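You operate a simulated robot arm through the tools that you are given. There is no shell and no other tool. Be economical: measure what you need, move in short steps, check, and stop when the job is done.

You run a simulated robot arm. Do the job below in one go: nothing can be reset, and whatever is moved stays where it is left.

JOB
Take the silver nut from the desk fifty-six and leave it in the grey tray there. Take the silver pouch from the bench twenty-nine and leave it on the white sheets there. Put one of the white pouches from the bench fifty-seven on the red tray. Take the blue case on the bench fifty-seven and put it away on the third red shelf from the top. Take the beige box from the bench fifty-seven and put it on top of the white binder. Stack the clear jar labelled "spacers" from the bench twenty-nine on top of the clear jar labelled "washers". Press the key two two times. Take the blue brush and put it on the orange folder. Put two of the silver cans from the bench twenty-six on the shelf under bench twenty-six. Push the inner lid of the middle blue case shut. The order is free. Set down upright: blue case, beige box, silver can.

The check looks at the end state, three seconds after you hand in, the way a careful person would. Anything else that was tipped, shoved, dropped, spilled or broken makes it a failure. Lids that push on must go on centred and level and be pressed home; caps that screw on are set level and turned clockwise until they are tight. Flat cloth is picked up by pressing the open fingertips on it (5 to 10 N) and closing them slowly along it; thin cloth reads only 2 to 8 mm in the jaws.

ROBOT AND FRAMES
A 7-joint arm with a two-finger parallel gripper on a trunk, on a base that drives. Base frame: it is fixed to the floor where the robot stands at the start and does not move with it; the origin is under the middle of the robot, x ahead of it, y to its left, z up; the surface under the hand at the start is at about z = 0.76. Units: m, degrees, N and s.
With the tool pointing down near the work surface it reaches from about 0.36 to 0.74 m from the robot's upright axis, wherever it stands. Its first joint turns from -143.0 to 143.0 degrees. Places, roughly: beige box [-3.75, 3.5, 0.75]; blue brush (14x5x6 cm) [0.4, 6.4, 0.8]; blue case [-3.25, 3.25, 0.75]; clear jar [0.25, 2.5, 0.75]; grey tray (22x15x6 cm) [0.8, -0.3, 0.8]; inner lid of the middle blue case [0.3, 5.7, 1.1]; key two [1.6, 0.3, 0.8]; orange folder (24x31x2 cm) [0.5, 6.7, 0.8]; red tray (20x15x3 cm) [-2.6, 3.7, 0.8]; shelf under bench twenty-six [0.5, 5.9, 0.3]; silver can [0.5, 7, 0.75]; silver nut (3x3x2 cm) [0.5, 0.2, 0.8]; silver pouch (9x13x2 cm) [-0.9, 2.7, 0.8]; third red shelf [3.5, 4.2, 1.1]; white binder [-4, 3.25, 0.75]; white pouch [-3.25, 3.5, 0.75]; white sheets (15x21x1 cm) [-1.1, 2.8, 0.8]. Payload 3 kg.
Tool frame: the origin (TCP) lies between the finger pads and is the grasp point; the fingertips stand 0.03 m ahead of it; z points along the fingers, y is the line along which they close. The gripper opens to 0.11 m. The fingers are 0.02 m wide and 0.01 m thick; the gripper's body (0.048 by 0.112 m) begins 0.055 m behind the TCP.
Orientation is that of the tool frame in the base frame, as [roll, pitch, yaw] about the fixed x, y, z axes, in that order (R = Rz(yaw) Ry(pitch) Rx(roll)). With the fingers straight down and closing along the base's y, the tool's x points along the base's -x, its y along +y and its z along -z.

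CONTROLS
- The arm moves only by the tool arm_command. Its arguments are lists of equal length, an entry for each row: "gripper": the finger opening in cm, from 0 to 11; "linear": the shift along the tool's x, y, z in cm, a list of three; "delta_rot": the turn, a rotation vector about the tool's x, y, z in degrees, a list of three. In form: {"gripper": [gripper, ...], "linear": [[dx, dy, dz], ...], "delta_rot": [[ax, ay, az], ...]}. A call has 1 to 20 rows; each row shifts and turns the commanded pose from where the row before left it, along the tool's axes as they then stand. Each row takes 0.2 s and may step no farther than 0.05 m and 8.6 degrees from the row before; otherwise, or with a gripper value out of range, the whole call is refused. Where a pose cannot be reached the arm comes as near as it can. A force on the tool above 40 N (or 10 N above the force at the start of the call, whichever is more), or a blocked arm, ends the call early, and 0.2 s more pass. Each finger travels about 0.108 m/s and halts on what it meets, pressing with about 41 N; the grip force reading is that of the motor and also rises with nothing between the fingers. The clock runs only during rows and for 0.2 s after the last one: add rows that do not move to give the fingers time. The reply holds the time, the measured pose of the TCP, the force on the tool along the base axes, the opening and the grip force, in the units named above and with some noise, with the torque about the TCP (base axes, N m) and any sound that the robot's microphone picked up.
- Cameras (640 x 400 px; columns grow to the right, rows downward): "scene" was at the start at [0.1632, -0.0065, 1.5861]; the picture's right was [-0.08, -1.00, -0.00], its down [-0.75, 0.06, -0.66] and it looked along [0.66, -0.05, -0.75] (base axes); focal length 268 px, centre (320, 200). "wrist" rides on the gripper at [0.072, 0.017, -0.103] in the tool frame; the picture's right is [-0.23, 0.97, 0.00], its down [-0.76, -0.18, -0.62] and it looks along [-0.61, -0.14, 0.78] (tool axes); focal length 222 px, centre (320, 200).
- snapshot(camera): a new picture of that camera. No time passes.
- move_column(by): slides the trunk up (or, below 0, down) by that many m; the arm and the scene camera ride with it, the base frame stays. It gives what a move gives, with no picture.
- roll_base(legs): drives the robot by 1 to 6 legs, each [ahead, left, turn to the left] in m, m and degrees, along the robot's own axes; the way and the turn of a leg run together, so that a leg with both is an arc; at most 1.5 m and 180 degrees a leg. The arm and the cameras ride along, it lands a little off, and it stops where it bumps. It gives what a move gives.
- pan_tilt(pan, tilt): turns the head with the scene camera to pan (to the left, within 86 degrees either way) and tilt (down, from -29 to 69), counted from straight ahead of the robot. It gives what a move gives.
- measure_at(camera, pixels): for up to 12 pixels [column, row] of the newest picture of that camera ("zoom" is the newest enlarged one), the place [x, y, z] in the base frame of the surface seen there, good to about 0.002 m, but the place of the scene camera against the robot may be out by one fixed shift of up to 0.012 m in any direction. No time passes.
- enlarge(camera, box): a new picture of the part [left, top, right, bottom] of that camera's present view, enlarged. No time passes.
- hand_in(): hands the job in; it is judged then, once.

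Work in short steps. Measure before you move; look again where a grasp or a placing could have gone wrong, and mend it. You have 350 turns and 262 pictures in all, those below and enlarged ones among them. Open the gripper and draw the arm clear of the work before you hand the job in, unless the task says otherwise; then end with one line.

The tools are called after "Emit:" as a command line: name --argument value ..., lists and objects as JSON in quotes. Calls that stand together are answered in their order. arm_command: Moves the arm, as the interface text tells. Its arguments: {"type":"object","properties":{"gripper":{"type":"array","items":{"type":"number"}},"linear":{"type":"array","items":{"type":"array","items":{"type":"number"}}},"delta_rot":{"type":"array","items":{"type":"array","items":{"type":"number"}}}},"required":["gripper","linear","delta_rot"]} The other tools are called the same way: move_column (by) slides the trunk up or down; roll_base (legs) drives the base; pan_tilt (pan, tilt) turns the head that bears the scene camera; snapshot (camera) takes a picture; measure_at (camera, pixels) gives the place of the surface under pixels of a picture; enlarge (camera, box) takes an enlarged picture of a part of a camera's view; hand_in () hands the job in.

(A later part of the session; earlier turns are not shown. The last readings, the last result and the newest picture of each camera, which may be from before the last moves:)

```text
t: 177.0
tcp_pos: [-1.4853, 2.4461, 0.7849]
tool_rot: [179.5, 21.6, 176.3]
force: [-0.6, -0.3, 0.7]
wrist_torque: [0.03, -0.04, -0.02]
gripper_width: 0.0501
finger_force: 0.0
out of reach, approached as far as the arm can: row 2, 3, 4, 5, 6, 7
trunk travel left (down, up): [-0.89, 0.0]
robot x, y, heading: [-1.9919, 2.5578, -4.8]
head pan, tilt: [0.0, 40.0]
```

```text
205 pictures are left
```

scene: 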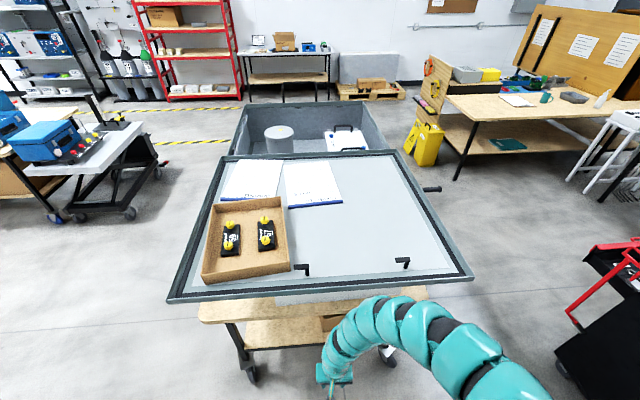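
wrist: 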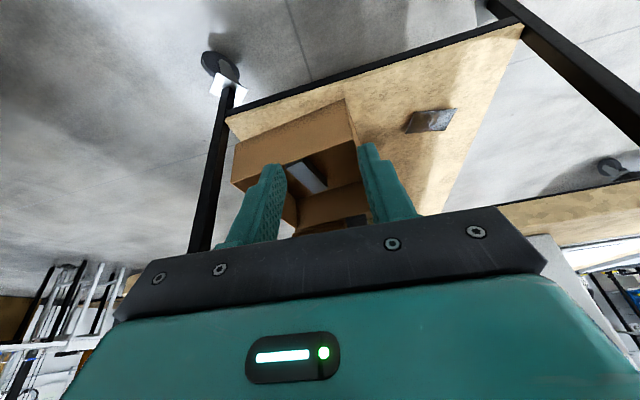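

Measuring sheets on the lid, and the grey item seen below on the shelf.

Emit:
measure_at --camera "wrist" --pixels '[[430, 120], [470, 90], [540, 215], [300, 200], [560, 250]]'

Emit:
measure_at --camera "scene" --pixels '[[225, 195], [285, 160], [290, 205], [342, 200], [325, 162], [400, 250], [200, 310], [330, 300], [170, 295], [470, 275]]'

```text
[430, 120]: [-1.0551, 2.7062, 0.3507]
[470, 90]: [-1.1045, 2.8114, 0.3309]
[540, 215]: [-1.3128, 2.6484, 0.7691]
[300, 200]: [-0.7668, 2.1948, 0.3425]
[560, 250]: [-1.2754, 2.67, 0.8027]
```

```text
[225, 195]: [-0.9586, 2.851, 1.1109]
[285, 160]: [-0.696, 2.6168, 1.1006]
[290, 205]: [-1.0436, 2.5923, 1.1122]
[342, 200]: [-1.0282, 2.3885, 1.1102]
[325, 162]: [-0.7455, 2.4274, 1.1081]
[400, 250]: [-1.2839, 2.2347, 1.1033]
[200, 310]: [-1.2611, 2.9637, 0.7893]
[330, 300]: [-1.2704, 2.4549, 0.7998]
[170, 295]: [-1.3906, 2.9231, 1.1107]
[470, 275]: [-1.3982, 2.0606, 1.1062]
```

I lower the trunk 0.5 m so the scene camera can look under the lid.

Emit:
move_column --by -0.5

Emit:
pan_tilt --pan 10 --tilt 25

Emit:
snapshot --camera "scene"

```text
refused: -0.5 is not a number from -0.4 to 0.4
```

```text
t: 177.8
tcp_pos: [-1.4841, 2.4461, 0.7851]
tool_rot: [179.5, 21.8, 176.3]
force: [0.0, 0.6, 0.2]
wrist_torque: [0.02, 0.01, 0.0]
gripper_width: 0.0501
finger_force: 0.0
trunk travel left (down, up): [-0.89, 0.0]
robot x, y, heading: [-1.9953, 2.5619, -5.2]
head pan, tilt: [10.0, 25.0]
```

```text
204 pictures are left
```

scene: 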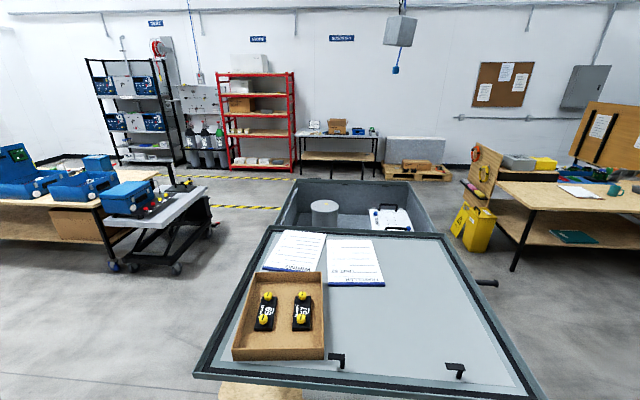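

Trunk moves are limited to 0.4 m; I lower it in two steps and look again.

Emit:
move_column --by -0.35

Emit:
move_column --by -0.2

Emit:
snapshot --camera "scene"

```text
t: 181.2
tcp_pos: [-1.4845, 2.4453, 0.4348]
tool_rot: [179.5, 21.8, 176.3]
force: [-0.1, 0.3, 0.5]
wrist_torque: [-0.02, -0.02, -0.02]
gripper_width: 0.0503
finger_force: 0.0
trunk travel left (down, up): [-0.54, 0.35]
robot x, y, heading: [-1.992, 2.5602, -4.9]
head pan, tilt: [10.0, 25.0]
```

```text
t: 183.4
tcp_pos: [-1.4848, 2.4463, 0.2356]
tool_rot: [179.4, 21.7, 176.4]
force: [-0.1, -0.4, -0.2]
wrist_torque: [0.02, 0.03, 0.05]
gripper_width: 0.05
finger_force: 0.0
trunk travel left (down, up): [-0.34, 0.55]
robot x, y, heading: [-1.9912, 2.5581, -5.1]
head pan, tilt: [10.0, 25.0]
```

```text
203 pictures are left
```

scene: 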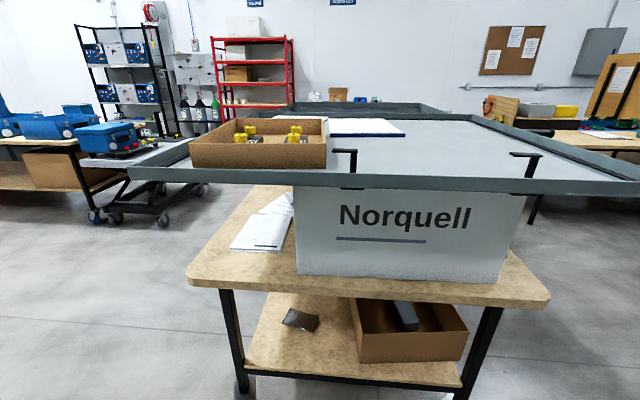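

White sheets lie on the bench at (265,228) beside the Norquell box. I enlarge to look for the pouch.

Emit:
enlarge --camera "scene" --box '[190, 170, 350, 270]'

Emit:
enlarge --camera "scene" --box '[240, 280, 480, 400]'

Emit:
measure_at --camera "scene" --pixels '[[265, 228], [240, 248], [283, 250], [285, 205], [290, 195], [300, 190], [302, 320], [240, 180], [150, 170], [300, 265], [192, 275], [270, 170]]'

```text
4.00 times, centred on (270, 220) of scene
```

zoom: 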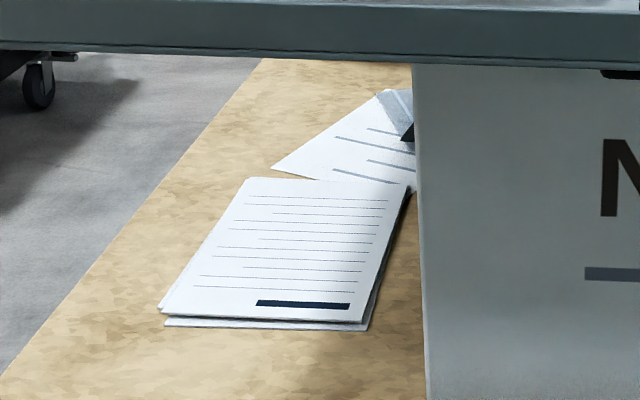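

```text
2.67 times, centred on (360, 340) of scene
```

zoom: 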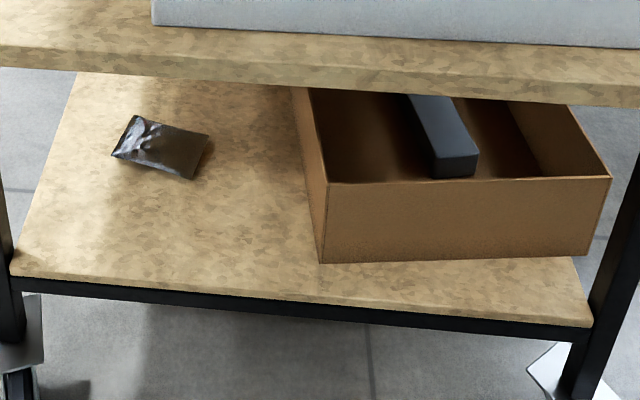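

```text
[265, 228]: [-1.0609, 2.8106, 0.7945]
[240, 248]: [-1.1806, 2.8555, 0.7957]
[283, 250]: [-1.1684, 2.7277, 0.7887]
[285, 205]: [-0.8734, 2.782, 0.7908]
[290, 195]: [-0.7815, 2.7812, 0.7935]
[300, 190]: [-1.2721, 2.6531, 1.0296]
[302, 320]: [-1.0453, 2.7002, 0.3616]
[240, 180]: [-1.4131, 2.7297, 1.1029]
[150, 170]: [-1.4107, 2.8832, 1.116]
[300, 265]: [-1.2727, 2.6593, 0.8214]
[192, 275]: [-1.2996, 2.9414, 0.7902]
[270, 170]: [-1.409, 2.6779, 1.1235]
```

The pouch seems to be behind the Norquell box near (-0.8,2.76). I drive to the bench's far side to see it.

Emit:
measure_at --camera "scene" --pixels '[[95, 220], [112, 222], [200, 193], [170, 205], [30, 280]]'

Emit:
roll_base --legs '[[0, 0.95, 5], [0.9, 0, 0], [0, 0, -90]]'

Emit:
pan_tilt --pan 0 --tilt 25

Emit:
snapshot --camera "scene"

```text
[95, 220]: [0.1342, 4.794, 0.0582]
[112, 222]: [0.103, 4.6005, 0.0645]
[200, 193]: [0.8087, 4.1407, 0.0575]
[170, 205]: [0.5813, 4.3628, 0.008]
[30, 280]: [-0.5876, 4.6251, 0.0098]
```

```text
t: 196.4
tcp_pos: [-1.1123, 2.9839, 0.235]
tool_rot: [179.5, 21.7, 92.6]
force: [-0.8, -0.5, 0.4]
wrist_torque: [0.01, 0.01, 0.0]
gripper_width: 0.0501
finger_force: 0.0
trunk travel left (down, up): [-0.34, 0.55]
robot x, y, heading: [-1.0537, 3.5023, -88.6]
head pan, tilt: [10.0, 25.0]
```

```text
t: 197.1
tcp_pos: [-1.1127, 2.9841, 0.2366]
tool_rot: [179.6, 21.6, 92.5]
force: [-0.3, 0.0, 0.7]
wrist_torque: [0.02, 0.0, 0.0]
gripper_width: 0.0501
finger_force: 0.1
trunk travel left (down, up): [-0.34, 0.55]
robot x, y, heading: [-1.0542, 3.5004, -88.5]
head pan, tilt: [0.0, 25.0]
```

```text
200 pictures are left
```

scene: 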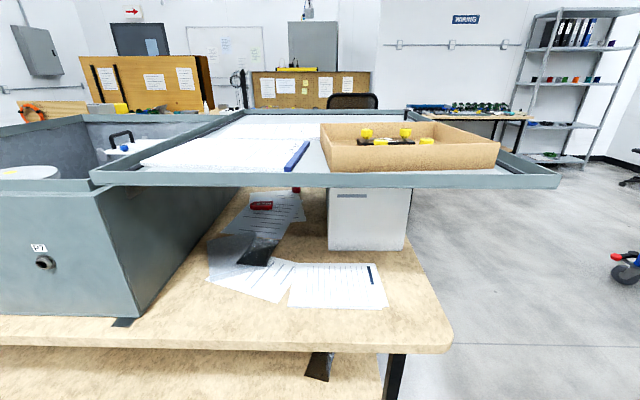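

Now I see the sheets (337,285) and a pouch-like thing at (235,248). I enlarge and measure.

Emit:
enlarge --camera "scene" --box '[190, 190, 400, 321]'

Emit:
measure_at --camera "scene" --pixels '[[232, 243], [225, 255], [258, 252], [245, 262], [270, 240], [337, 285], [295, 290], [385, 303], [295, 265], [370, 265], [262, 206], [328, 250]]'

```text
3.05 times, centred on (295, 256) of scene
```

zoom: 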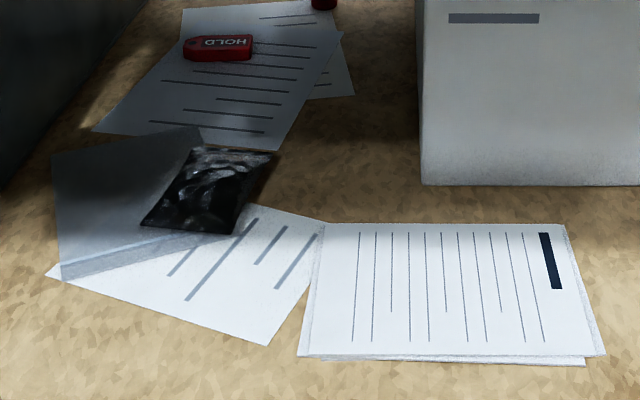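

```text
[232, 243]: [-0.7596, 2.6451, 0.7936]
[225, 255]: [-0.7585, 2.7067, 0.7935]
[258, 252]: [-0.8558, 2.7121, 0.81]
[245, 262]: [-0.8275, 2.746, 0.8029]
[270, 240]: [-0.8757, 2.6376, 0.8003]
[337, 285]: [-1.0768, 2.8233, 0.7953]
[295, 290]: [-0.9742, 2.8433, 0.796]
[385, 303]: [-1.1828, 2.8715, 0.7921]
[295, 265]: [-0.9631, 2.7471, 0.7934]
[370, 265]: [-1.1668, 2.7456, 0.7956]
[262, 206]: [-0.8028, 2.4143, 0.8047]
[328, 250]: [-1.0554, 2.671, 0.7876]
```

The silver pouch is the metallic bag at zoom (210,190). Measuring its corners and the lid underside.

Emit:
measure_at --camera "zoom" --pixels '[[203, 150], [272, 157], [236, 229], [146, 223], [210, 185], [190, 165], [255, 190], [170, 195], [192, 227], [240, 154]]'

Emit:
measure_at --camera "scene" --pixels '[[300, 184], [300, 188], [450, 184], [300, 176], [240, 345], [430, 350], [115, 240], [200, 184], [140, 300]]'

```text
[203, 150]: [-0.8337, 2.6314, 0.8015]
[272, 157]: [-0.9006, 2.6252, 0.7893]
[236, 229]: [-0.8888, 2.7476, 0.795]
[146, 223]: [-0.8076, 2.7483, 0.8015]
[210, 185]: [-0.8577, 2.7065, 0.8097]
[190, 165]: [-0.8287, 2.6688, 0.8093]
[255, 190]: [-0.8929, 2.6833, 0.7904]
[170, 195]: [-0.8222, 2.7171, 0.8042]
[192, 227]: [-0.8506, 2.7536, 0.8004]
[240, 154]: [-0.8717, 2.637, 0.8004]
```

```text
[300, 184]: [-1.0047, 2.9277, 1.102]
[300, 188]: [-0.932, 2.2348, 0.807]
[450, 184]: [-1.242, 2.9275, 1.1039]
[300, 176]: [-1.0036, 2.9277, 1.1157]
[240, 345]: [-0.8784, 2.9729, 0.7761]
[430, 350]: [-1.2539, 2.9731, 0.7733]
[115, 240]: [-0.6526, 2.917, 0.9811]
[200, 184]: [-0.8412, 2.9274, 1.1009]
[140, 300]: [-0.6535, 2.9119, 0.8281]
```

Pouch ≈ centre (−0.857,2.69), long along y, ~8.5 cm wide in x; sheets centre (−1.075,2.81); lid underside ≈1.085. I back off, then raise the hand in front of the bench.

Emit:
roll_base --legs '[[-0.2, 0, 0]]'

Emit:
arm_command --gripper '[5, 5, 5, 5, 5, 5, 5, 5, 5, 5, 5, 5, 5]' --linear '[[-1.69, 0, -4.17], [-1.69, 0, -4.17], [-1.69, 0, -4.17], [-1.69, 0, -4.17], [-1.69, 0, -4.17], [-1.69, 0, -4.17], [-1.69, 0, -4.17], [-1.69, 0, -4.17], [-1.69, 0, -4.17], [-1.69, 0, -4.17], [-1.69, 0, -4.17], [-1.69, 0, -4.17], [0, 0, 0]]' --delta_rot '[[0, 0, 0], [0, 0, 0], [0, 0, 0], [0, 0, 0], [0, 0, 0], [0, 0, 0], [0, 0, 0], [0, 0, 0], [0, 0, 0], [0, 0, 0], [0, 0, 0], [0, 0, 0], [0, 0, 0]]'

```text
t: 198.7
tcp_pos: [-1.1159, 3.1856, 0.2359]
tool_rot: [179.5, 21.7, 92.7]
force: [-0.2, 0.9, 0.0]
wrist_torque: [0.02, -0.01, 0.0]
gripper_width: 0.0501
finger_force: 0.1
trunk travel left (down, up): [-0.34, 0.55]
robot x, y, heading: [-1.0606, 3.7065, -88.5]
head pan, tilt: [0.0, 25.0]
```

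```text
t: 201.5
tcp_pos: [-1.0515, 2.9687, 0.6193]
tool_rot: [179.6, 21.5, 92.6]
force: [0.3, -0.1, -0.7]
wrist_torque: [0.02, 0.01, -0.02]
gripper_width: 0.05
finger_force: 0.1
out of reach, approached as far as the arm can: row 1, 2, 3, 4, 5, 6, 7, 8, 9, 10, 11, 12
trunk travel left (down, up): [-0.34, 0.55]
robot x, y, heading: [-1.0569, 3.703, -88.4]
head pan, tilt: [0.0, 25.0]
```

The hand reached out to y 2.97 just before the bench. I back the base 0.3 m and then pitch the tool forward here at long reach.

Emit:
roll_base --legs '[[-0.3, 0, 0]]'

Emit:
arm_command --gripper '[5, 5, 5, 5, 5, 5]' --linear '[[0, 0, 0], [0, 0, 0], [0, 0, 0], [0, 0, 0], [0, 0, 0], [0, 0, 0]]' --delta_rot '[[0, -8, 0], [0, -8, 0], [0, -8, 0], [0, -8, 0], [0, -8, 0], [0, 0, 0]]'

Emit:
snapshot --camera "scene"

```text
t: 203.6
tcp_pos: [-1.0594, 3.2663, 0.6193]
tool_rot: [179.4, 21.7, 92.6]
force: [0.3, -0.8, 0.2]
wrist_torque: [0.04, -0.01, 0.01]
gripper_width: 0.0503
finger_force: 0.0
trunk travel left (down, up): [-0.34, 0.55]
robot x, y, heading: [-1.0669, 3.9998, -88.6]
head pan, tilt: [0.0, 25.0]
```

```text
t: 205.0
tcp_pos: [-1.0349, 3.1995, 0.602]
tool_rot: [179.1, 61.8, 92.0]
force: [0.4, -0.9, -0.6]
wrist_torque: [0.02, -0.02, -0.03]
gripper_width: 0.0503
finger_force: 0.0
out of reach, approached as far as the arm can: row 1, 2, 3, 4, 5
trunk travel left (down, up): [-0.34, 0.55]
robot x, y, heading: [-1.0679, 4.0004, -88.4]
head pan, tilt: [0.0, 25.0]
```

```text
198 pictures are left
```

scene: 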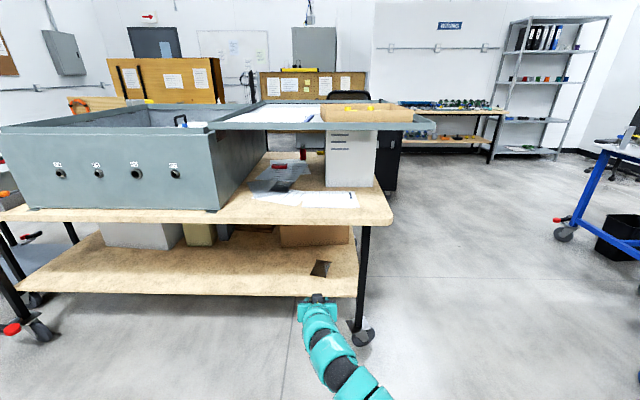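

The tool now points 28° below horizontal. I raise the trunk to z≈0.85, open the gripper, and line the base up with the pouch axis.

Emit:
roll_base --legs '[[0.08, 0.34, -8.5]]'

Emit:
move_column --by 0.25

Emit:
arm_command --gripper '[8, 11, 11]' --linear '[[0, 0, 0], [0, 0, 0], [0, 0, 0]]' --delta_rot '[[0, 0, 0], [0, 0, 0], [0, 0, 0]]'

Emit:
snapshot --camera "wrist"

```text
t: 207.2
tcp_pos: [-0.8189, 3.1061, 0.6032]
tool_rot: [179.2, 61.6, 83.4]
force: [1.0, -0.1, -0.1]
wrist_torque: [-0.02, 0.03, 0.01]
gripper_width: 0.0501
finger_force: 0.1
trunk travel left (down, up): [-0.34, 0.55]
robot x, y, heading: [-0.7283, 3.9085, -97.0]
head pan, tilt: [0.0, 25.0]
```

```text
t: 209.8
tcp_pos: [-0.8195, 3.1074, 0.8517]
tool_rot: [179.1, 61.6, 83.4]
force: [0.5, -1.0, -0.3]
wrist_torque: [0.01, 0.01, 0.0]
gripper_width: 0.0501
finger_force: 0.1
trunk travel left (down, up): [-0.59, 0.3]
robot x, y, heading: [-0.7261, 3.9014, -97.3]
head pan, tilt: [0.0, 25.0]
```

```text
t: 210.6
tcp_pos: [-0.8185, 3.1062, 0.8527]
tool_rot: [179.1, 61.7, 83.5]
force: [0.0, -0.2, -0.5]
wrist_torque: [-0.03, -0.01, 0.0]
gripper_width: 0.1102
finger_force: 0.1
trunk travel left (down, up): [-0.59, 0.3]
robot x, y, heading: [-0.7277, 3.9027, -97.2]
head pan, tilt: [0.0, 25.0]
```

```text
197 pictures are left
```

wrist: 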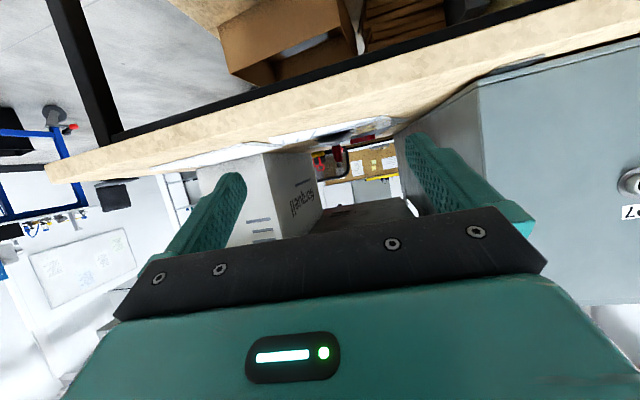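

The wrist camera hangs below the tool at this pitch, so I make it a little steeper (~50° from down) for clearance.

Emit:
arm_command --gripper '[11, 11, 11]' --linear '[[0, 0, 0], [0, 0, 0], [0, 0, 0]]' --delta_rot '[[0, 6, 0], [0, 5.5, 0], [0, 0, 0]]'

Emit:
snapshot --camera "wrist"

Emit:
snapshot --camera "scene"

```text
t: 211.4
tcp_pos: [-0.82, 3.1064, 0.8523]
tool_rot: [179.3, 50.1, 83.8]
force: [-0.3, 0.0, 0.3]
wrist_torque: [-0.04, 0.0, -0.03]
gripper_width: 0.11
finger_force: 0.2
trunk travel left (down, up): [-0.59, 0.3]
robot x, y, heading: [-0.7291, 3.9027, -96.9]
head pan, tilt: [0.0, 25.0]
```

```text
196 pictures are left
```

wrist: 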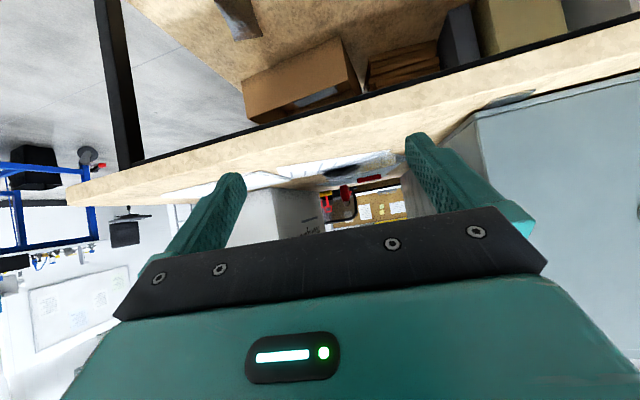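

```text
195 pictures are left
```

scene: 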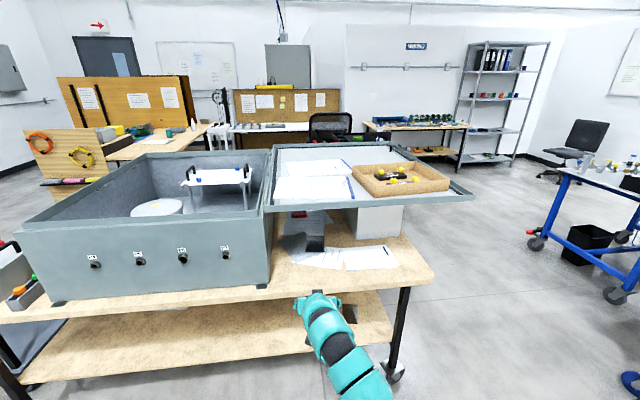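

I check the forearm's height with measurements before driving in.

Emit:
measure_at --camera "scene" --pixels '[[315, 300], [325, 325], [340, 345], [365, 375], [380, 392], [345, 312], [300, 310]]'

```text
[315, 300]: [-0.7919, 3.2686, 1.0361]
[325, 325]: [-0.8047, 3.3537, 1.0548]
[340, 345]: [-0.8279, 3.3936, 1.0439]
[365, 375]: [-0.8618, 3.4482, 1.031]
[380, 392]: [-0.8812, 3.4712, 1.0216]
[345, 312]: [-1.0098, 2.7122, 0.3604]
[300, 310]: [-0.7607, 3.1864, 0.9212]
```

Arm top would be ≈1.03 vs lid underside ≈1.075; fine. I lower 1.5 cm and drive in 0.28 m, then look.

Emit:
move_column --by -0.015

Emit:
roll_base --legs '[[0.28, 0.01, 0]]'

Emit:
snapshot --camera "wrist"

Emit:
snapshot --camera "scene"

```text
t: 212.1
tcp_pos: [-0.8189, 3.1063, 0.8378]
tool_rot: [179.3, 50.1, 83.7]
force: [0.0, 0.3, 0.1]
wrist_torque: [0.01, 0.0, -0.02]
gripper_width: 0.1098
finger_force: 0.0
trunk travel left (down, up): [-0.575, 0.315]
robot x, y, heading: [-0.728, 3.9055, -97.2]
head pan, tilt: [0.0, 25.0]
```

```text
t: 214.0
tcp_pos: [-0.8427, 2.8296, 0.838]
tool_rot: [179.3, 50.0, 83.8]
force: [-0.5, -0.1, 0.0]
wrist_torque: [-0.03, -0.01, 0.01]
gripper_width: 0.1102
finger_force: 0.0
trunk travel left (down, up): [-0.575, 0.315]
robot x, y, heading: [-0.7508, 3.6263, -97.1]
head pan, tilt: [0.0, 25.0]
```

```text
194 pictures are left
```

wrist: 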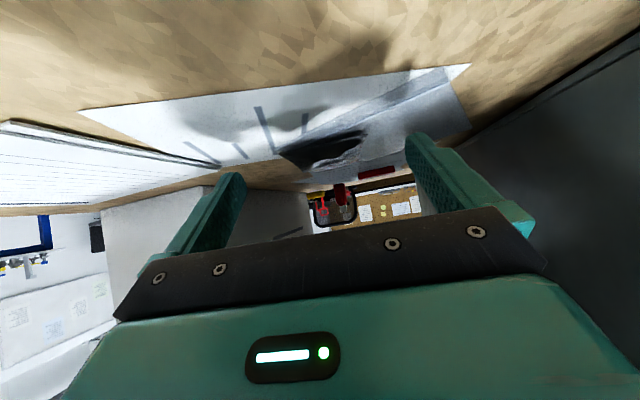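

```text
193 pictures are left
```

scene: 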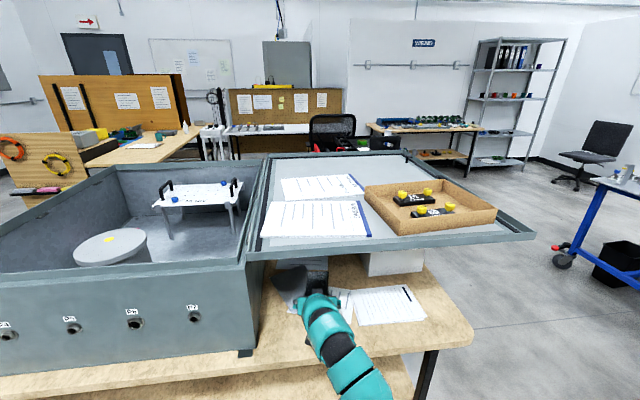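

Pouch visible in the wrist view around (322,150). Measuring it from there.

Emit:
enlarge --camera "wrist" --box '[240, 100, 420, 212]'

Emit:
measure_at --camera "wrist" --pixels '[[280, 153], [364, 131], [320, 148], [330, 165], [350, 148], [300, 168], [322, 142], [250, 120]]'

```text
3.56 times, centred on (330, 156) of wrist
```

zoom: 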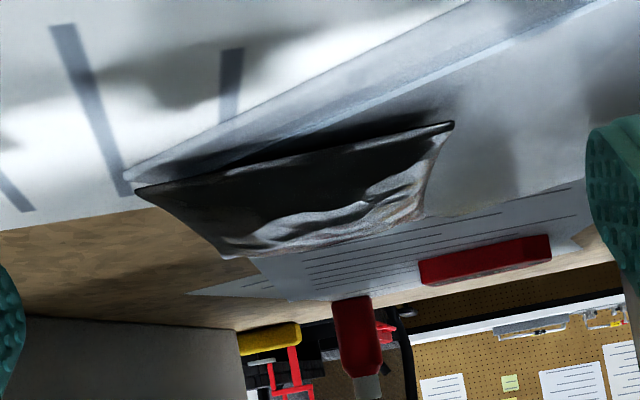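

```text
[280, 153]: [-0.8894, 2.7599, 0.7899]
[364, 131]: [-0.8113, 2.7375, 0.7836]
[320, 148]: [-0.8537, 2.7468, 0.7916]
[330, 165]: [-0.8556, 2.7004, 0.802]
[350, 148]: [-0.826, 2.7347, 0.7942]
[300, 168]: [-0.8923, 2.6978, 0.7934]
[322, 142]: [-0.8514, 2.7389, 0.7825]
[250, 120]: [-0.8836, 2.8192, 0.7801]
```

Pouch near-edge midpoint (−0.850,2.748), axis about −103°. I yaw the tool −6°, drive in 0.127 m still above it.

Emit:
arm_command --gripper '[11, 11]' --linear '[[0, 0, 0], [0, 0, 0]]' --delta_rot '[[4.6, 0, 3.86], [0, 0, 0]]'

Emit:
roll_base --legs '[[0.127, 0, 0]]'

Emit:
snapshot --camera "wrist"

```text
t: 214.6
tcp_pos: [-0.8417, 2.8296, 0.8364]
tool_rot: [179.4, 50.2, 77.7]
force: [-0.9, -1.2, -0.5]
wrist_torque: [0.01, 0.01, -0.02]
gripper_width: 0.1101
finger_force: 0.1
trunk travel left (down, up): [-0.575, 0.315]
robot x, y, heading: [-0.7554, 3.6261, -97.0]
head pan, tilt: [0.0, 25.0]
```

```text
t: 215.9
tcp_pos: [-0.8556, 2.7037, 0.8379]
tool_rot: [179.3, 50.0, 77.8]
force: [0.5, -0.6, -0.6]
wrist_torque: [-0.02, -0.03, 0.02]
gripper_width: 0.1099
finger_force: 0.0
trunk travel left (down, up): [-0.575, 0.315]
robot x, y, heading: [-0.7671, 3.4998, -96.9]
head pan, tilt: [0.0, 25.0]
```

```text
191 pictures are left
```

wrist: 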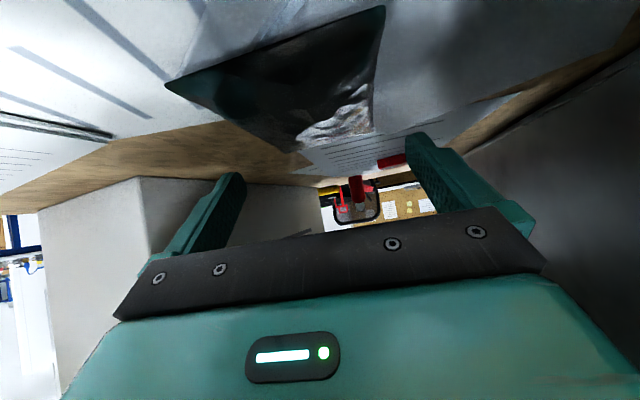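

Measuring the pouch corners from here.

Emit:
measure_at --camera "wrist" --pixels '[[170, 88], [381, 12], [298, 148], [372, 131], [290, 50], [220, 110], [376, 70], [300, 90]]'

```text
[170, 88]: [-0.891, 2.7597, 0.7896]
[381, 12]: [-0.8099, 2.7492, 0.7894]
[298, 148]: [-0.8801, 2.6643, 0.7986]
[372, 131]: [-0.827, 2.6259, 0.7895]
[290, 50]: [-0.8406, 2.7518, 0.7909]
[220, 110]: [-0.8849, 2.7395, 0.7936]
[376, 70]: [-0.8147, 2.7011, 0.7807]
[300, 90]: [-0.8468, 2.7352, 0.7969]
```

Well centred (pouch x −0.897…−0.816 at this y). I lower 2.4 cm with the trunk.

Emit:
move_column --by -0.024

Emit:
snapshot --camera "wrist"

```text
t: 216.6
tcp_pos: [-0.8555, 2.7044, 0.8143]
tool_rot: [179.3, 50.1, 77.8]
force: [0.2, -0.5, -0.2]
wrist_torque: [0.02, -0.01, -0.02]
gripper_width: 0.1099
finger_force: 0.1
trunk travel left (down, up): [-0.551, 0.339]
robot x, y, heading: [-0.7665, 3.5055, -97.0]
head pan, tilt: [0.0, 25.0]
```

```text
190 pictures are left
```

wrist: 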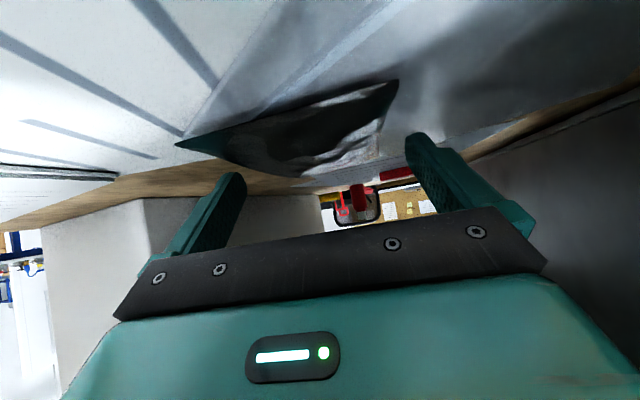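

I lower 3 mm more and close slowly.

Emit:
move_column --by -0.003

Emit:
arm_command --gripper '[9.5, 8.5, 7.5, 6.5, 5.5, 5, 5]' --linear '[[0, 0, 0], [0, 0, 0], [0, 0, 0], [0, 0, 0], [0, 0, 0], [0, 0, 0], [0, 0, 0]]' --delta_rot '[[0, 0, 0], [0, 0, 0], [0, 0, 0], [0, 0, 0], [0, 0, 0], [0, 0, 0], [0, 0, 0]]'

Emit:
snapshot --camera "wrist"

```text
t: 217.1
tcp_pos: [-0.8566, 2.7039, 0.8099]
tool_rot: [179.3, 50.1, 77.9]
force: [0.1, 0.2, 0.7]
wrist_torque: [0.02, -0.02, -0.02]
gripper_width: 0.1103
finger_force: 0.0
trunk travel left (down, up): [-0.548, 0.342]
robot x, y, heading: [-0.7696, 3.5027, -97.0]
head pan, tilt: [0.0, 25.0]
```

```text
t: 218.7
tcp_pos: [-0.8565, 2.7048, 0.8117]
tool_rot: [179.3, 50.1, 77.9]
force: [-0.1, 0.6, 1.4]
wrist_torque: [-0.01, -0.04, 0.02]
gripper_width: 0.0813
finger_force: 40.5
trunk travel left (down, up): [-0.548, 0.342]
robot x, y, heading: [-0.769, 3.5004, -97.1]
head pan, tilt: [0.0, 25.0]
```

```text
189 pictures are left
```

wrist: 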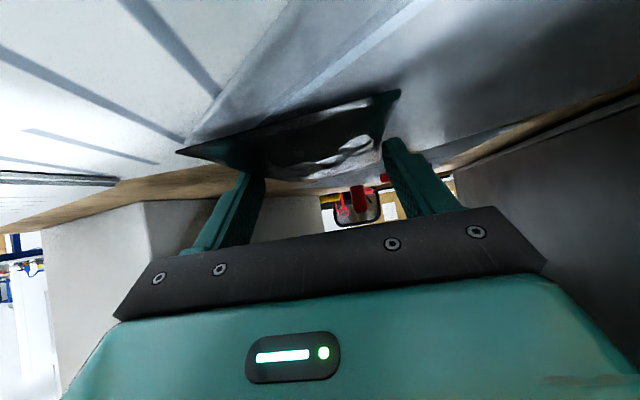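

Gripped at 8.1 cm. I lift 3 cm by trunk (lid clearance permitting) and check.

Emit:
move_column --by 0.03

Emit:
snapshot --camera "wrist"

Emit:
snapshot --camera "scene"

```text
t: 219.4
tcp_pos: [-0.8573, 2.7027, 0.8411]
tool_rot: [179.4, 50.0, 77.7]
force: [-0.2, -0.3, -0.7]
wrist_torque: [-0.01, 0.0, 0.05]
gripper_width: 0.0812
finger_force: 40.7
trunk travel left (down, up): [-0.578, 0.312]
robot x, y, heading: [-0.7674, 3.4984, -97.1]
head pan, tilt: [0.0, 25.0]
```

```text
188 pictures are left
```

wrist: 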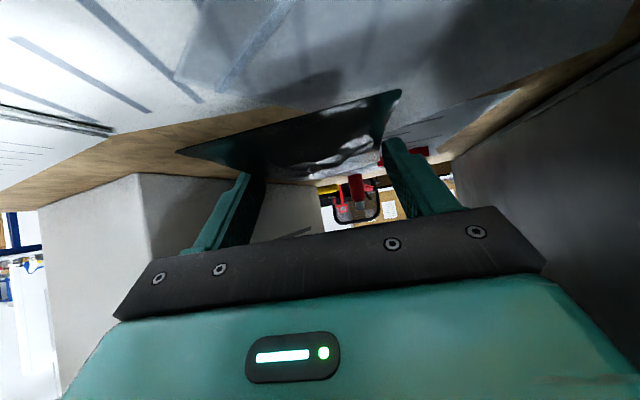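

```text
187 pictures are left
```

scene: 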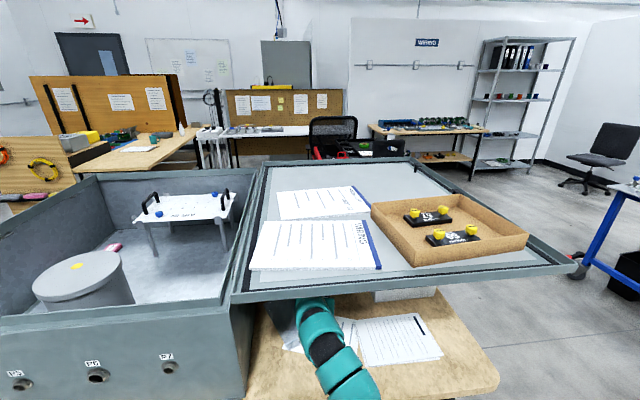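

Pouch is lifted clear. I move it over the sheets: back 9 cm, then right 23 cm.

Emit:
roll_base --legs '[[-0.091, 0, 0], [0, -0.229, 0]]'

Emit:
snapshot --camera "wrist"

Emit:
snapshot --camera "scene"

```text
t: 221.9
tcp_pos: [-1.0738, 2.8218, 0.841]
tool_rot: [179.3, 50.0, 77.9]
force: [-0.5, 0.2, -0.6]
wrist_torque: [0.01, 0.03, 0.04]
gripper_width: 0.0812
finger_force: 41.1
trunk travel left (down, up): [-0.578, 0.312]
robot x, y, heading: [-0.9862, 3.6212, -97.0]
head pan, tilt: [0.0, 25.0]
```

```text
186 pictures are left
```

wrist: 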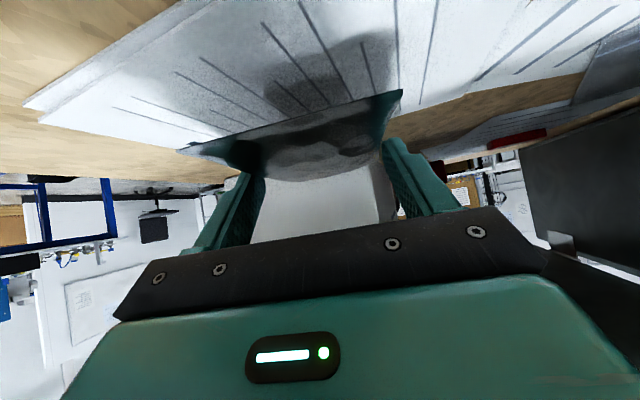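

```text
185 pictures are left
```

scene: 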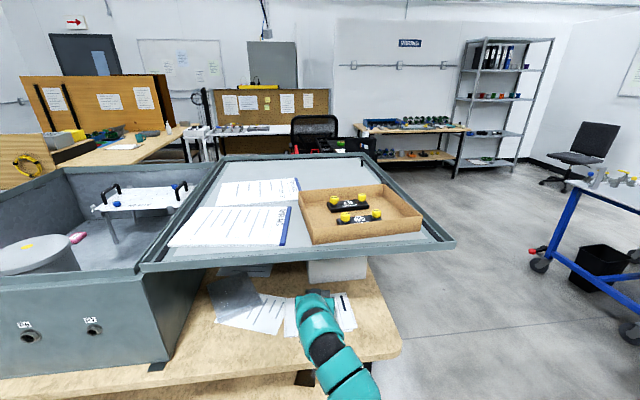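

Pouch hangs over the sheets. I verify the sheet edges, then lower.

Emit:
measure_at --camera "wrist" --pixels '[[30, 104], [180, 5], [215, 133], [396, 80], [185, 152], [398, 95], [290, 175], [320, 80]]'

Emit:
move_column --by -0.023

```text
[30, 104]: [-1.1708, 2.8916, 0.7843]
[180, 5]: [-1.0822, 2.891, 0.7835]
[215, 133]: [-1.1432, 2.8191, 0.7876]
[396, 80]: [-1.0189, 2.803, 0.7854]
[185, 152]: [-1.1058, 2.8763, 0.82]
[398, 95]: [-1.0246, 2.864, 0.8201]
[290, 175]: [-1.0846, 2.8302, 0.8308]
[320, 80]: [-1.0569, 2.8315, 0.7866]
```

```text
t: 222.6
tcp_pos: [-1.0726, 2.8207, 0.8171]
tool_rot: [179.3, 50.0, 78.0]
force: [0.1, -0.2, -0.9]
wrist_torque: [0.04, -0.04, 0.01]
gripper_width: 0.0813
finger_force: 40.6
trunk travel left (down, up): [-0.555, 0.335]
robot x, y, heading: [-0.984, 3.6142, -96.6]
head pan, tilt: [0.0, 25.0]
```

Pouch lies within the sheets. I lower 1.5 mm and open.

Emit:
move_column --by -0.0015

Emit:
arm_command --gripper '[8.5, 9.5, 10.5, 11, 11]' --linear '[[0, 0, 0], [0, 0, 0], [0, 0, 0], [0, 0, 0], [0, 0, 0]]' --delta_rot '[[0, 0, 0], [0, 0, 0], [0, 0, 0], [0, 0, 0], [0, 0, 0]]'

Emit:
move_column --by 0.03

Emit:
snapshot --camera "wrist"

```text
t: 223.1
tcp_pos: [-1.0726, 2.8219, 0.8181]
tool_rot: [179.3, 50.1, 78.1]
force: [-0.2, -1.0, 4.7]
wrist_torque: [0.14, 0.01, 0.07]
gripper_width: 0.0814
finger_force: 41.1
trunk travel left (down, up): [-0.554, 0.336]
robot x, y, heading: [-0.9869, 3.6168, -96.9]
head pan, tilt: [0.0, 25.0]
```

```text
t: 224.3
tcp_pos: [-1.0721, 2.8213, 0.8156]
tool_rot: [179.3, 50.1, 78.1]
force: [-0.1, -0.3, 0.5]
wrist_torque: [0.0, 0.01, 0.01]
gripper_width: 0.1102
finger_force: 0.0
trunk travel left (down, up): [-0.554, 0.336]
robot x, y, heading: [-0.9847, 3.6156, -96.7]
head pan, tilt: [0.0, 25.0]
```

```text
t: 225.0
tcp_pos: [-1.0725, 2.8211, 0.8462]
tool_rot: [179.4, 50.1, 78.0]
force: [-0.7, -0.1, -0.4]
wrist_torque: [0.02, 0.02, 0.04]
gripper_width: 0.11
finger_force: 0.1
trunk travel left (down, up): [-0.584, 0.306]
robot x, y, heading: [-0.9844, 3.6155, -97.0]
head pan, tilt: [0.0, 25.0]
```

```text
184 pictures are left
```

wrist: 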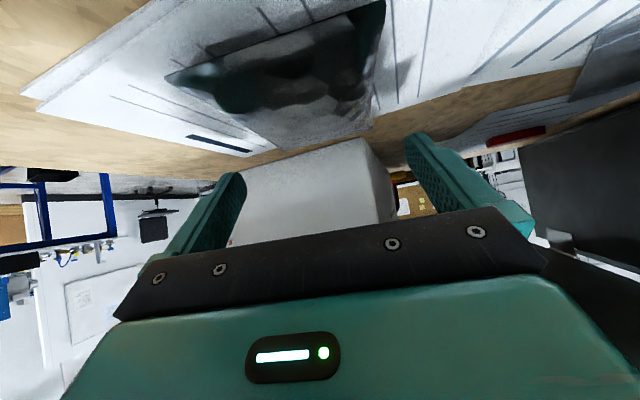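

The pouch lies on the sheets. I back straight out and survey bench 57.

Emit:
roll_base --legs '[[-0.4, 0, 0], [0, 0, -83]]'

Emit:
move_column --by 0.3

Emit:
pan_tilt --pan 15 --tilt 25

Emit:
snapshot --camera "scene"

```text
t: 231.0
tcp_pos: [-1.7403, 3.9831, 0.8458]
tool_rot: [179.3, 50.1, -3.5]
force: [0.6, -0.2, -0.8]
wrist_torque: [-0.01, -0.02, 0.0]
gripper_width: 0.1101
finger_force: 0.1
trunk travel left (down, up): [-0.584, 0.306]
robot x, y, heading: [-0.9357, 4.0136, -178.4]
head pan, tilt: [0.0, 25.0]
```

```text
t: 234.0
tcp_pos: [-1.74, 3.9824, 1.146]
tool_rot: [179.3, 50.1, -3.5]
force: [-0.7, -0.3, 0.4]
wrist_torque: [0.0, 0.01, -0.04]
gripper_width: 0.1101
finger_force: 0.0
trunk travel left (down, up): [-0.884, 0.006]
robot x, y, heading: [-0.937, 4.0115, -178.2]
head pan, tilt: [0.0, 25.0]
```

```text
t: 234.8
tcp_pos: [-1.7405, 3.9824, 1.1473]
tool_rot: [179.3, 50.1, -3.4]
force: [-0.4, -0.1, 0.6]
wrist_torque: [0.03, 0.02, 0.0]
gripper_width: 0.1101
finger_force: 0.1
trunk travel left (down, up): [-0.884, 0.006]
robot x, y, heading: [-0.938, 4.0156, -178.5]
head pan, tilt: [15.0, 25.0]
```

```text
183 pictures are left
```

scene: 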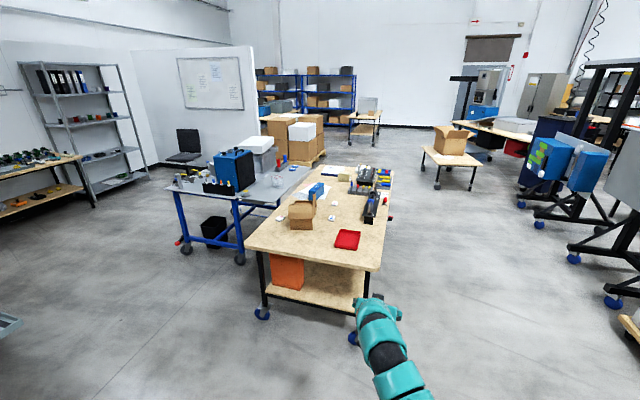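

Bench 57 ahead. I enlarge and measure items.

Emit:
enlarge --camera "scene" --box '[240, 155, 410, 261]'

Emit:
measure_at --camera "scene" --pixels '[[348, 239], [245, 248], [365, 270], [388, 215], [393, 170], [300, 165], [334, 217], [318, 190], [300, 210], [370, 205], [358, 188], [415, 300]]'

```text
3.76 times, centred on (325, 208) of scene
```

zoom: 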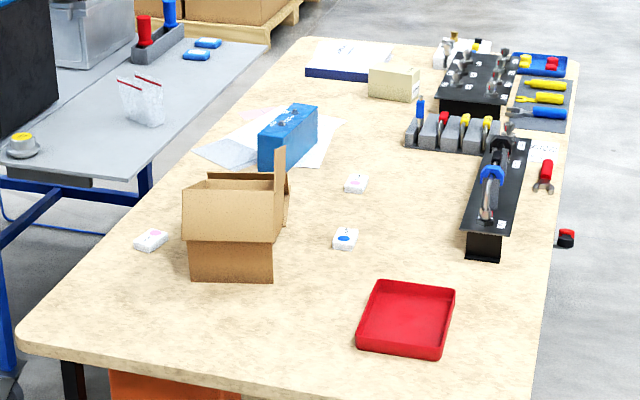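

```text
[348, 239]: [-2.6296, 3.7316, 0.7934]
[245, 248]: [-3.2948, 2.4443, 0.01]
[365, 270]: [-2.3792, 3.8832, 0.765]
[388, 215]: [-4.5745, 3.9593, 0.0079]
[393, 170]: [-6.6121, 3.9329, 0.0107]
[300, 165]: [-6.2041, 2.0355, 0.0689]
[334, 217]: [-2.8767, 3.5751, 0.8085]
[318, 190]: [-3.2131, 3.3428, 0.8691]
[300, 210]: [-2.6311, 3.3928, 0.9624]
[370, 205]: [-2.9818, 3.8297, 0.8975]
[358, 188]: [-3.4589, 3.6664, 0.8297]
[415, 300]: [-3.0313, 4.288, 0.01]
```

I drive to the +y side of bench 57 near the red tray, facing −y.

Emit:
roll_base --legs '[[0, -0.55, 0], [1.4, 0, 0], [0.4, 0, 0], [0, 0, 88.5]]'

Emit:
pan_tilt --pan 0 --tilt 45

Emit:
snapshot --camera "scene"

```text
t: 250.5
tcp_pos: [-2.7537, 3.7211, 1.1459]
tool_rot: [179.3, 50.2, 86.1]
force: [-0.3, -1.0, 1.0]
wrist_torque: [-0.05, 0.01, -0.01]
gripper_width: 0.1097
finger_force: 0.1
trunk travel left (down, up): [-0.884, 0.006]
robot x, y, heading: [-2.7792, 4.5237, -88.8]
head pan, tilt: [15.0, 25.0]
```

```text
t: 251.3
tcp_pos: [-2.754, 3.7214, 1.1469]
tool_rot: [179.3, 50.0, 86.0]
force: [-0.4, -0.4, 0.7]
wrist_torque: [-0.01, -0.01, 0.02]
gripper_width: 0.1101
finger_force: 0.0
trunk travel left (down, up): [-0.884, 0.006]
robot x, y, heading: [-2.7813, 4.5234, -88.9]
head pan, tilt: [0.0, 45.0]
```

```text
181 pictures are left
```

scene: 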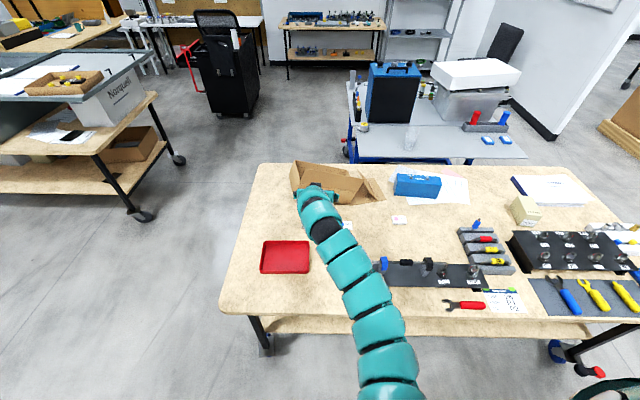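

Measuring all relevant items from here.

Emit:
measure_at --camera "scene" --pixels '[[399, 219], [285, 257], [262, 272], [308, 242], [418, 178], [396, 192], [440, 197], [525, 208], [550, 188], [247, 312], [580, 315], [347, 227]]'

Emit:
enlarge --camera "scene" --box '[380, 160, 600, 290]'

```text
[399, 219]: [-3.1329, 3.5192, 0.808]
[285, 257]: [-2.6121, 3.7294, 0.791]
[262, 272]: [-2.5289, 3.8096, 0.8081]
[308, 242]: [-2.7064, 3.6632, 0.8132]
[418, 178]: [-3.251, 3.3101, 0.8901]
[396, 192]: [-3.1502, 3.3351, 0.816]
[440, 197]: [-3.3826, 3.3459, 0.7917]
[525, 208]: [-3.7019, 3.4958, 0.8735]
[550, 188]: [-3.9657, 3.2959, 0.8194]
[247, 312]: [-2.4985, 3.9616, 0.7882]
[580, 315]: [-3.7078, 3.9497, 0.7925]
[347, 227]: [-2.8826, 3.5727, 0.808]
```

```text
2.91 times, centred on (490, 225) of scene
```

zoom: 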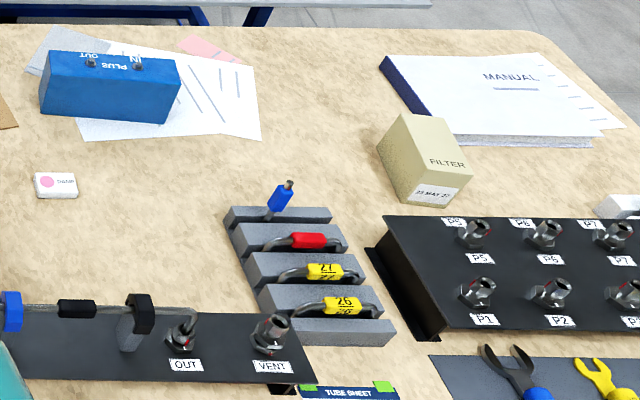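

Pouch at (−2.883,3.573), tray (−2.612,3.735), case (−3.25,3.32), box (−3.70,3.495), binder (−3.97,3.30). I bring the tool back to pointing down.

Emit:
arm_command --gripper '[8, 8, 8, 8, 8, 8, 8]' --linear '[[2.24, 0, -0.34], [2.26, 0, 0], [2.25, 0, 0.33], [2.17, 0, 0.64], [2.07, 0, 0.93], [1.88, 0, 1.25], [0, 0, 0]]' --delta_rot '[[0, 8.35, 0], [0, 8.35, 0], [0, 8.35, 0], [0, 8.35, 0], [0, 8.35, 0], [0, 8.35, 0], [0, 0, 0]]'

Emit:
roll_base --legs '[[0.25, 0, -1.2]]'

Emit:
snapshot --camera "wrist"

```text
t: 252.9
tcp_pos: [-2.7484, 3.8229, 1.0566]
tool_rot: [179.7, -0.2, 86.5]
force: [0.2, -0.3, 0.4]
wrist_torque: [0.01, 0.02, -0.01]
gripper_width: 0.0799
finger_force: 0.1
trunk travel left (down, up): [-0.884, 0.006]
robot x, y, heading: [-2.78, 4.5251, -88.8]
head pan, tilt: [0.0, 45.0]
```

```text
t: 254.8
tcp_pos: [-2.7639, 3.5696, 1.0559]
tool_rot: [179.7, -0.2, 85.1]
force: [0.2, 0.8, 0.3]
wrist_torque: [0.01, 0.01, 0.0]
gripper_width: 0.0799
finger_force: 0.1
trunk travel left (down, up): [-0.884, 0.006]
robot x, y, heading: [-2.7774, 4.2694, -90.3]
head pan, tilt: [0.0, 45.0]
```

```text
179 pictures are left
```

wrist: 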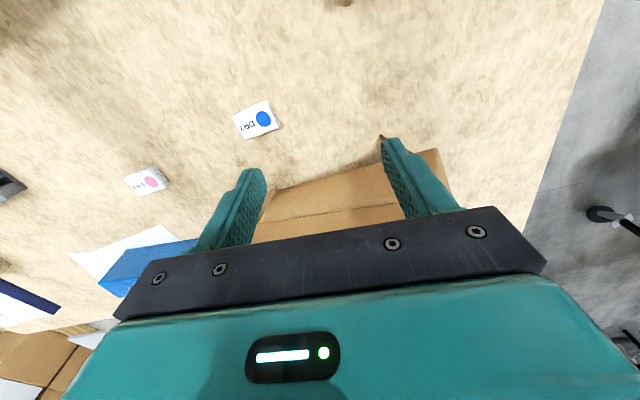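

Pouch at (257,120) in the wrist view; measuring.

Emit:
measure_at --camera "wrist" --pixels '[[257, 120], [233, 115], [268, 100], [281, 127], [245, 138], [300, 130]]'

Emit:
enlarge --camera "wrist" --box '[120, 80, 312, 200]'

```text
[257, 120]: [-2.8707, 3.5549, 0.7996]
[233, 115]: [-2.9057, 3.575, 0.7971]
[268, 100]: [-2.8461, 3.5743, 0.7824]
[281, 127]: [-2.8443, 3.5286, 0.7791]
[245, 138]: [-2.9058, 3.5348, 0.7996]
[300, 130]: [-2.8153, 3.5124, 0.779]
```

```text
3.33 times, centred on (216, 140) of wrist
```

zoom: 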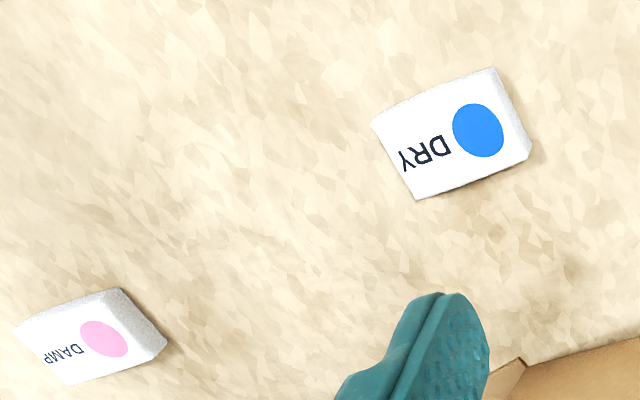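

Pouch (DRY) centre (−2.875,3.554), ~6.2 cm along x, top 0.80. I move above it and descend partway.

Emit:
arm_command --gripper '[9, 9, 9, 9, 9, 9, 9]' --linear '[[-0.83, -3.7, 1], [-0.83, -3.7, 1], [-0.83, -3.7, 2], [0, 0, 4], [0, 0, 4], [0, 0, 4], [0, 0, 0]]' --delta_rot '[[0, 0, 0], [0, 0, 0], [0, 0, 0], [0, 0, -4.9], [0, 0, 0], [0, 0, 0], [0, 0, 0]]'

Emit:
snapshot --camera "wrist"

```text
t: 256.4
tcp_pos: [-2.8741, 3.57, 0.9034]
tool_rot: [179.6, 0.1, 90.0]
force: [-0.5, 0.2, 0.1]
wrist_torque: [0.04, 0.04, -0.01]
gripper_width: 0.09
finger_force: 0.1
out of reach, approached as far as the arm can: row 6
trunk travel left (down, up): [-0.884, 0.006]
robot x, y, heading: [-2.7786, 4.2723, -90.1]
head pan, tilt: [0.0, 45.0]
```

```text
177 pictures are left
```

wrist: 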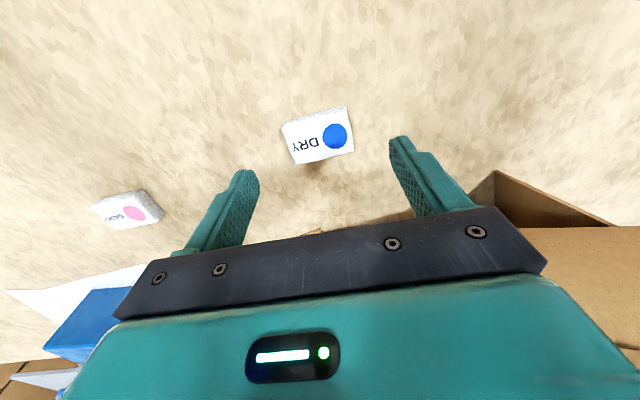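

I refine: measure the pouch, and lower the trunk a bit for low reach.

Emit:
measure_at --camera "wrist" --pixels '[[318, 135], [285, 125], [346, 109], [355, 150], [294, 162]]'

Emit:
move_column --by -0.05

```text
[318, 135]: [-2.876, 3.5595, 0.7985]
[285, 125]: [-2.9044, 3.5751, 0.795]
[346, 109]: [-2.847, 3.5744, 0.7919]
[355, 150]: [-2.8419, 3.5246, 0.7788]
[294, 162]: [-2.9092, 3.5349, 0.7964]
```

```text
t: 257.3
tcp_pos: [-2.8737, 3.5693, 0.8522]
tool_rot: [179.6, 0.2, 90.0]
force: [-0.2, -0.1, -0.5]
wrist_torque: [0.0, 0.01, -0.03]
gripper_width: 0.0902
finger_force: 0.1
trunk travel left (down, up): [-0.834, 0.056]
robot x, y, heading: [-2.7755, 4.2707, -90.4]
head pan, tilt: [0.0, 45.0]
```

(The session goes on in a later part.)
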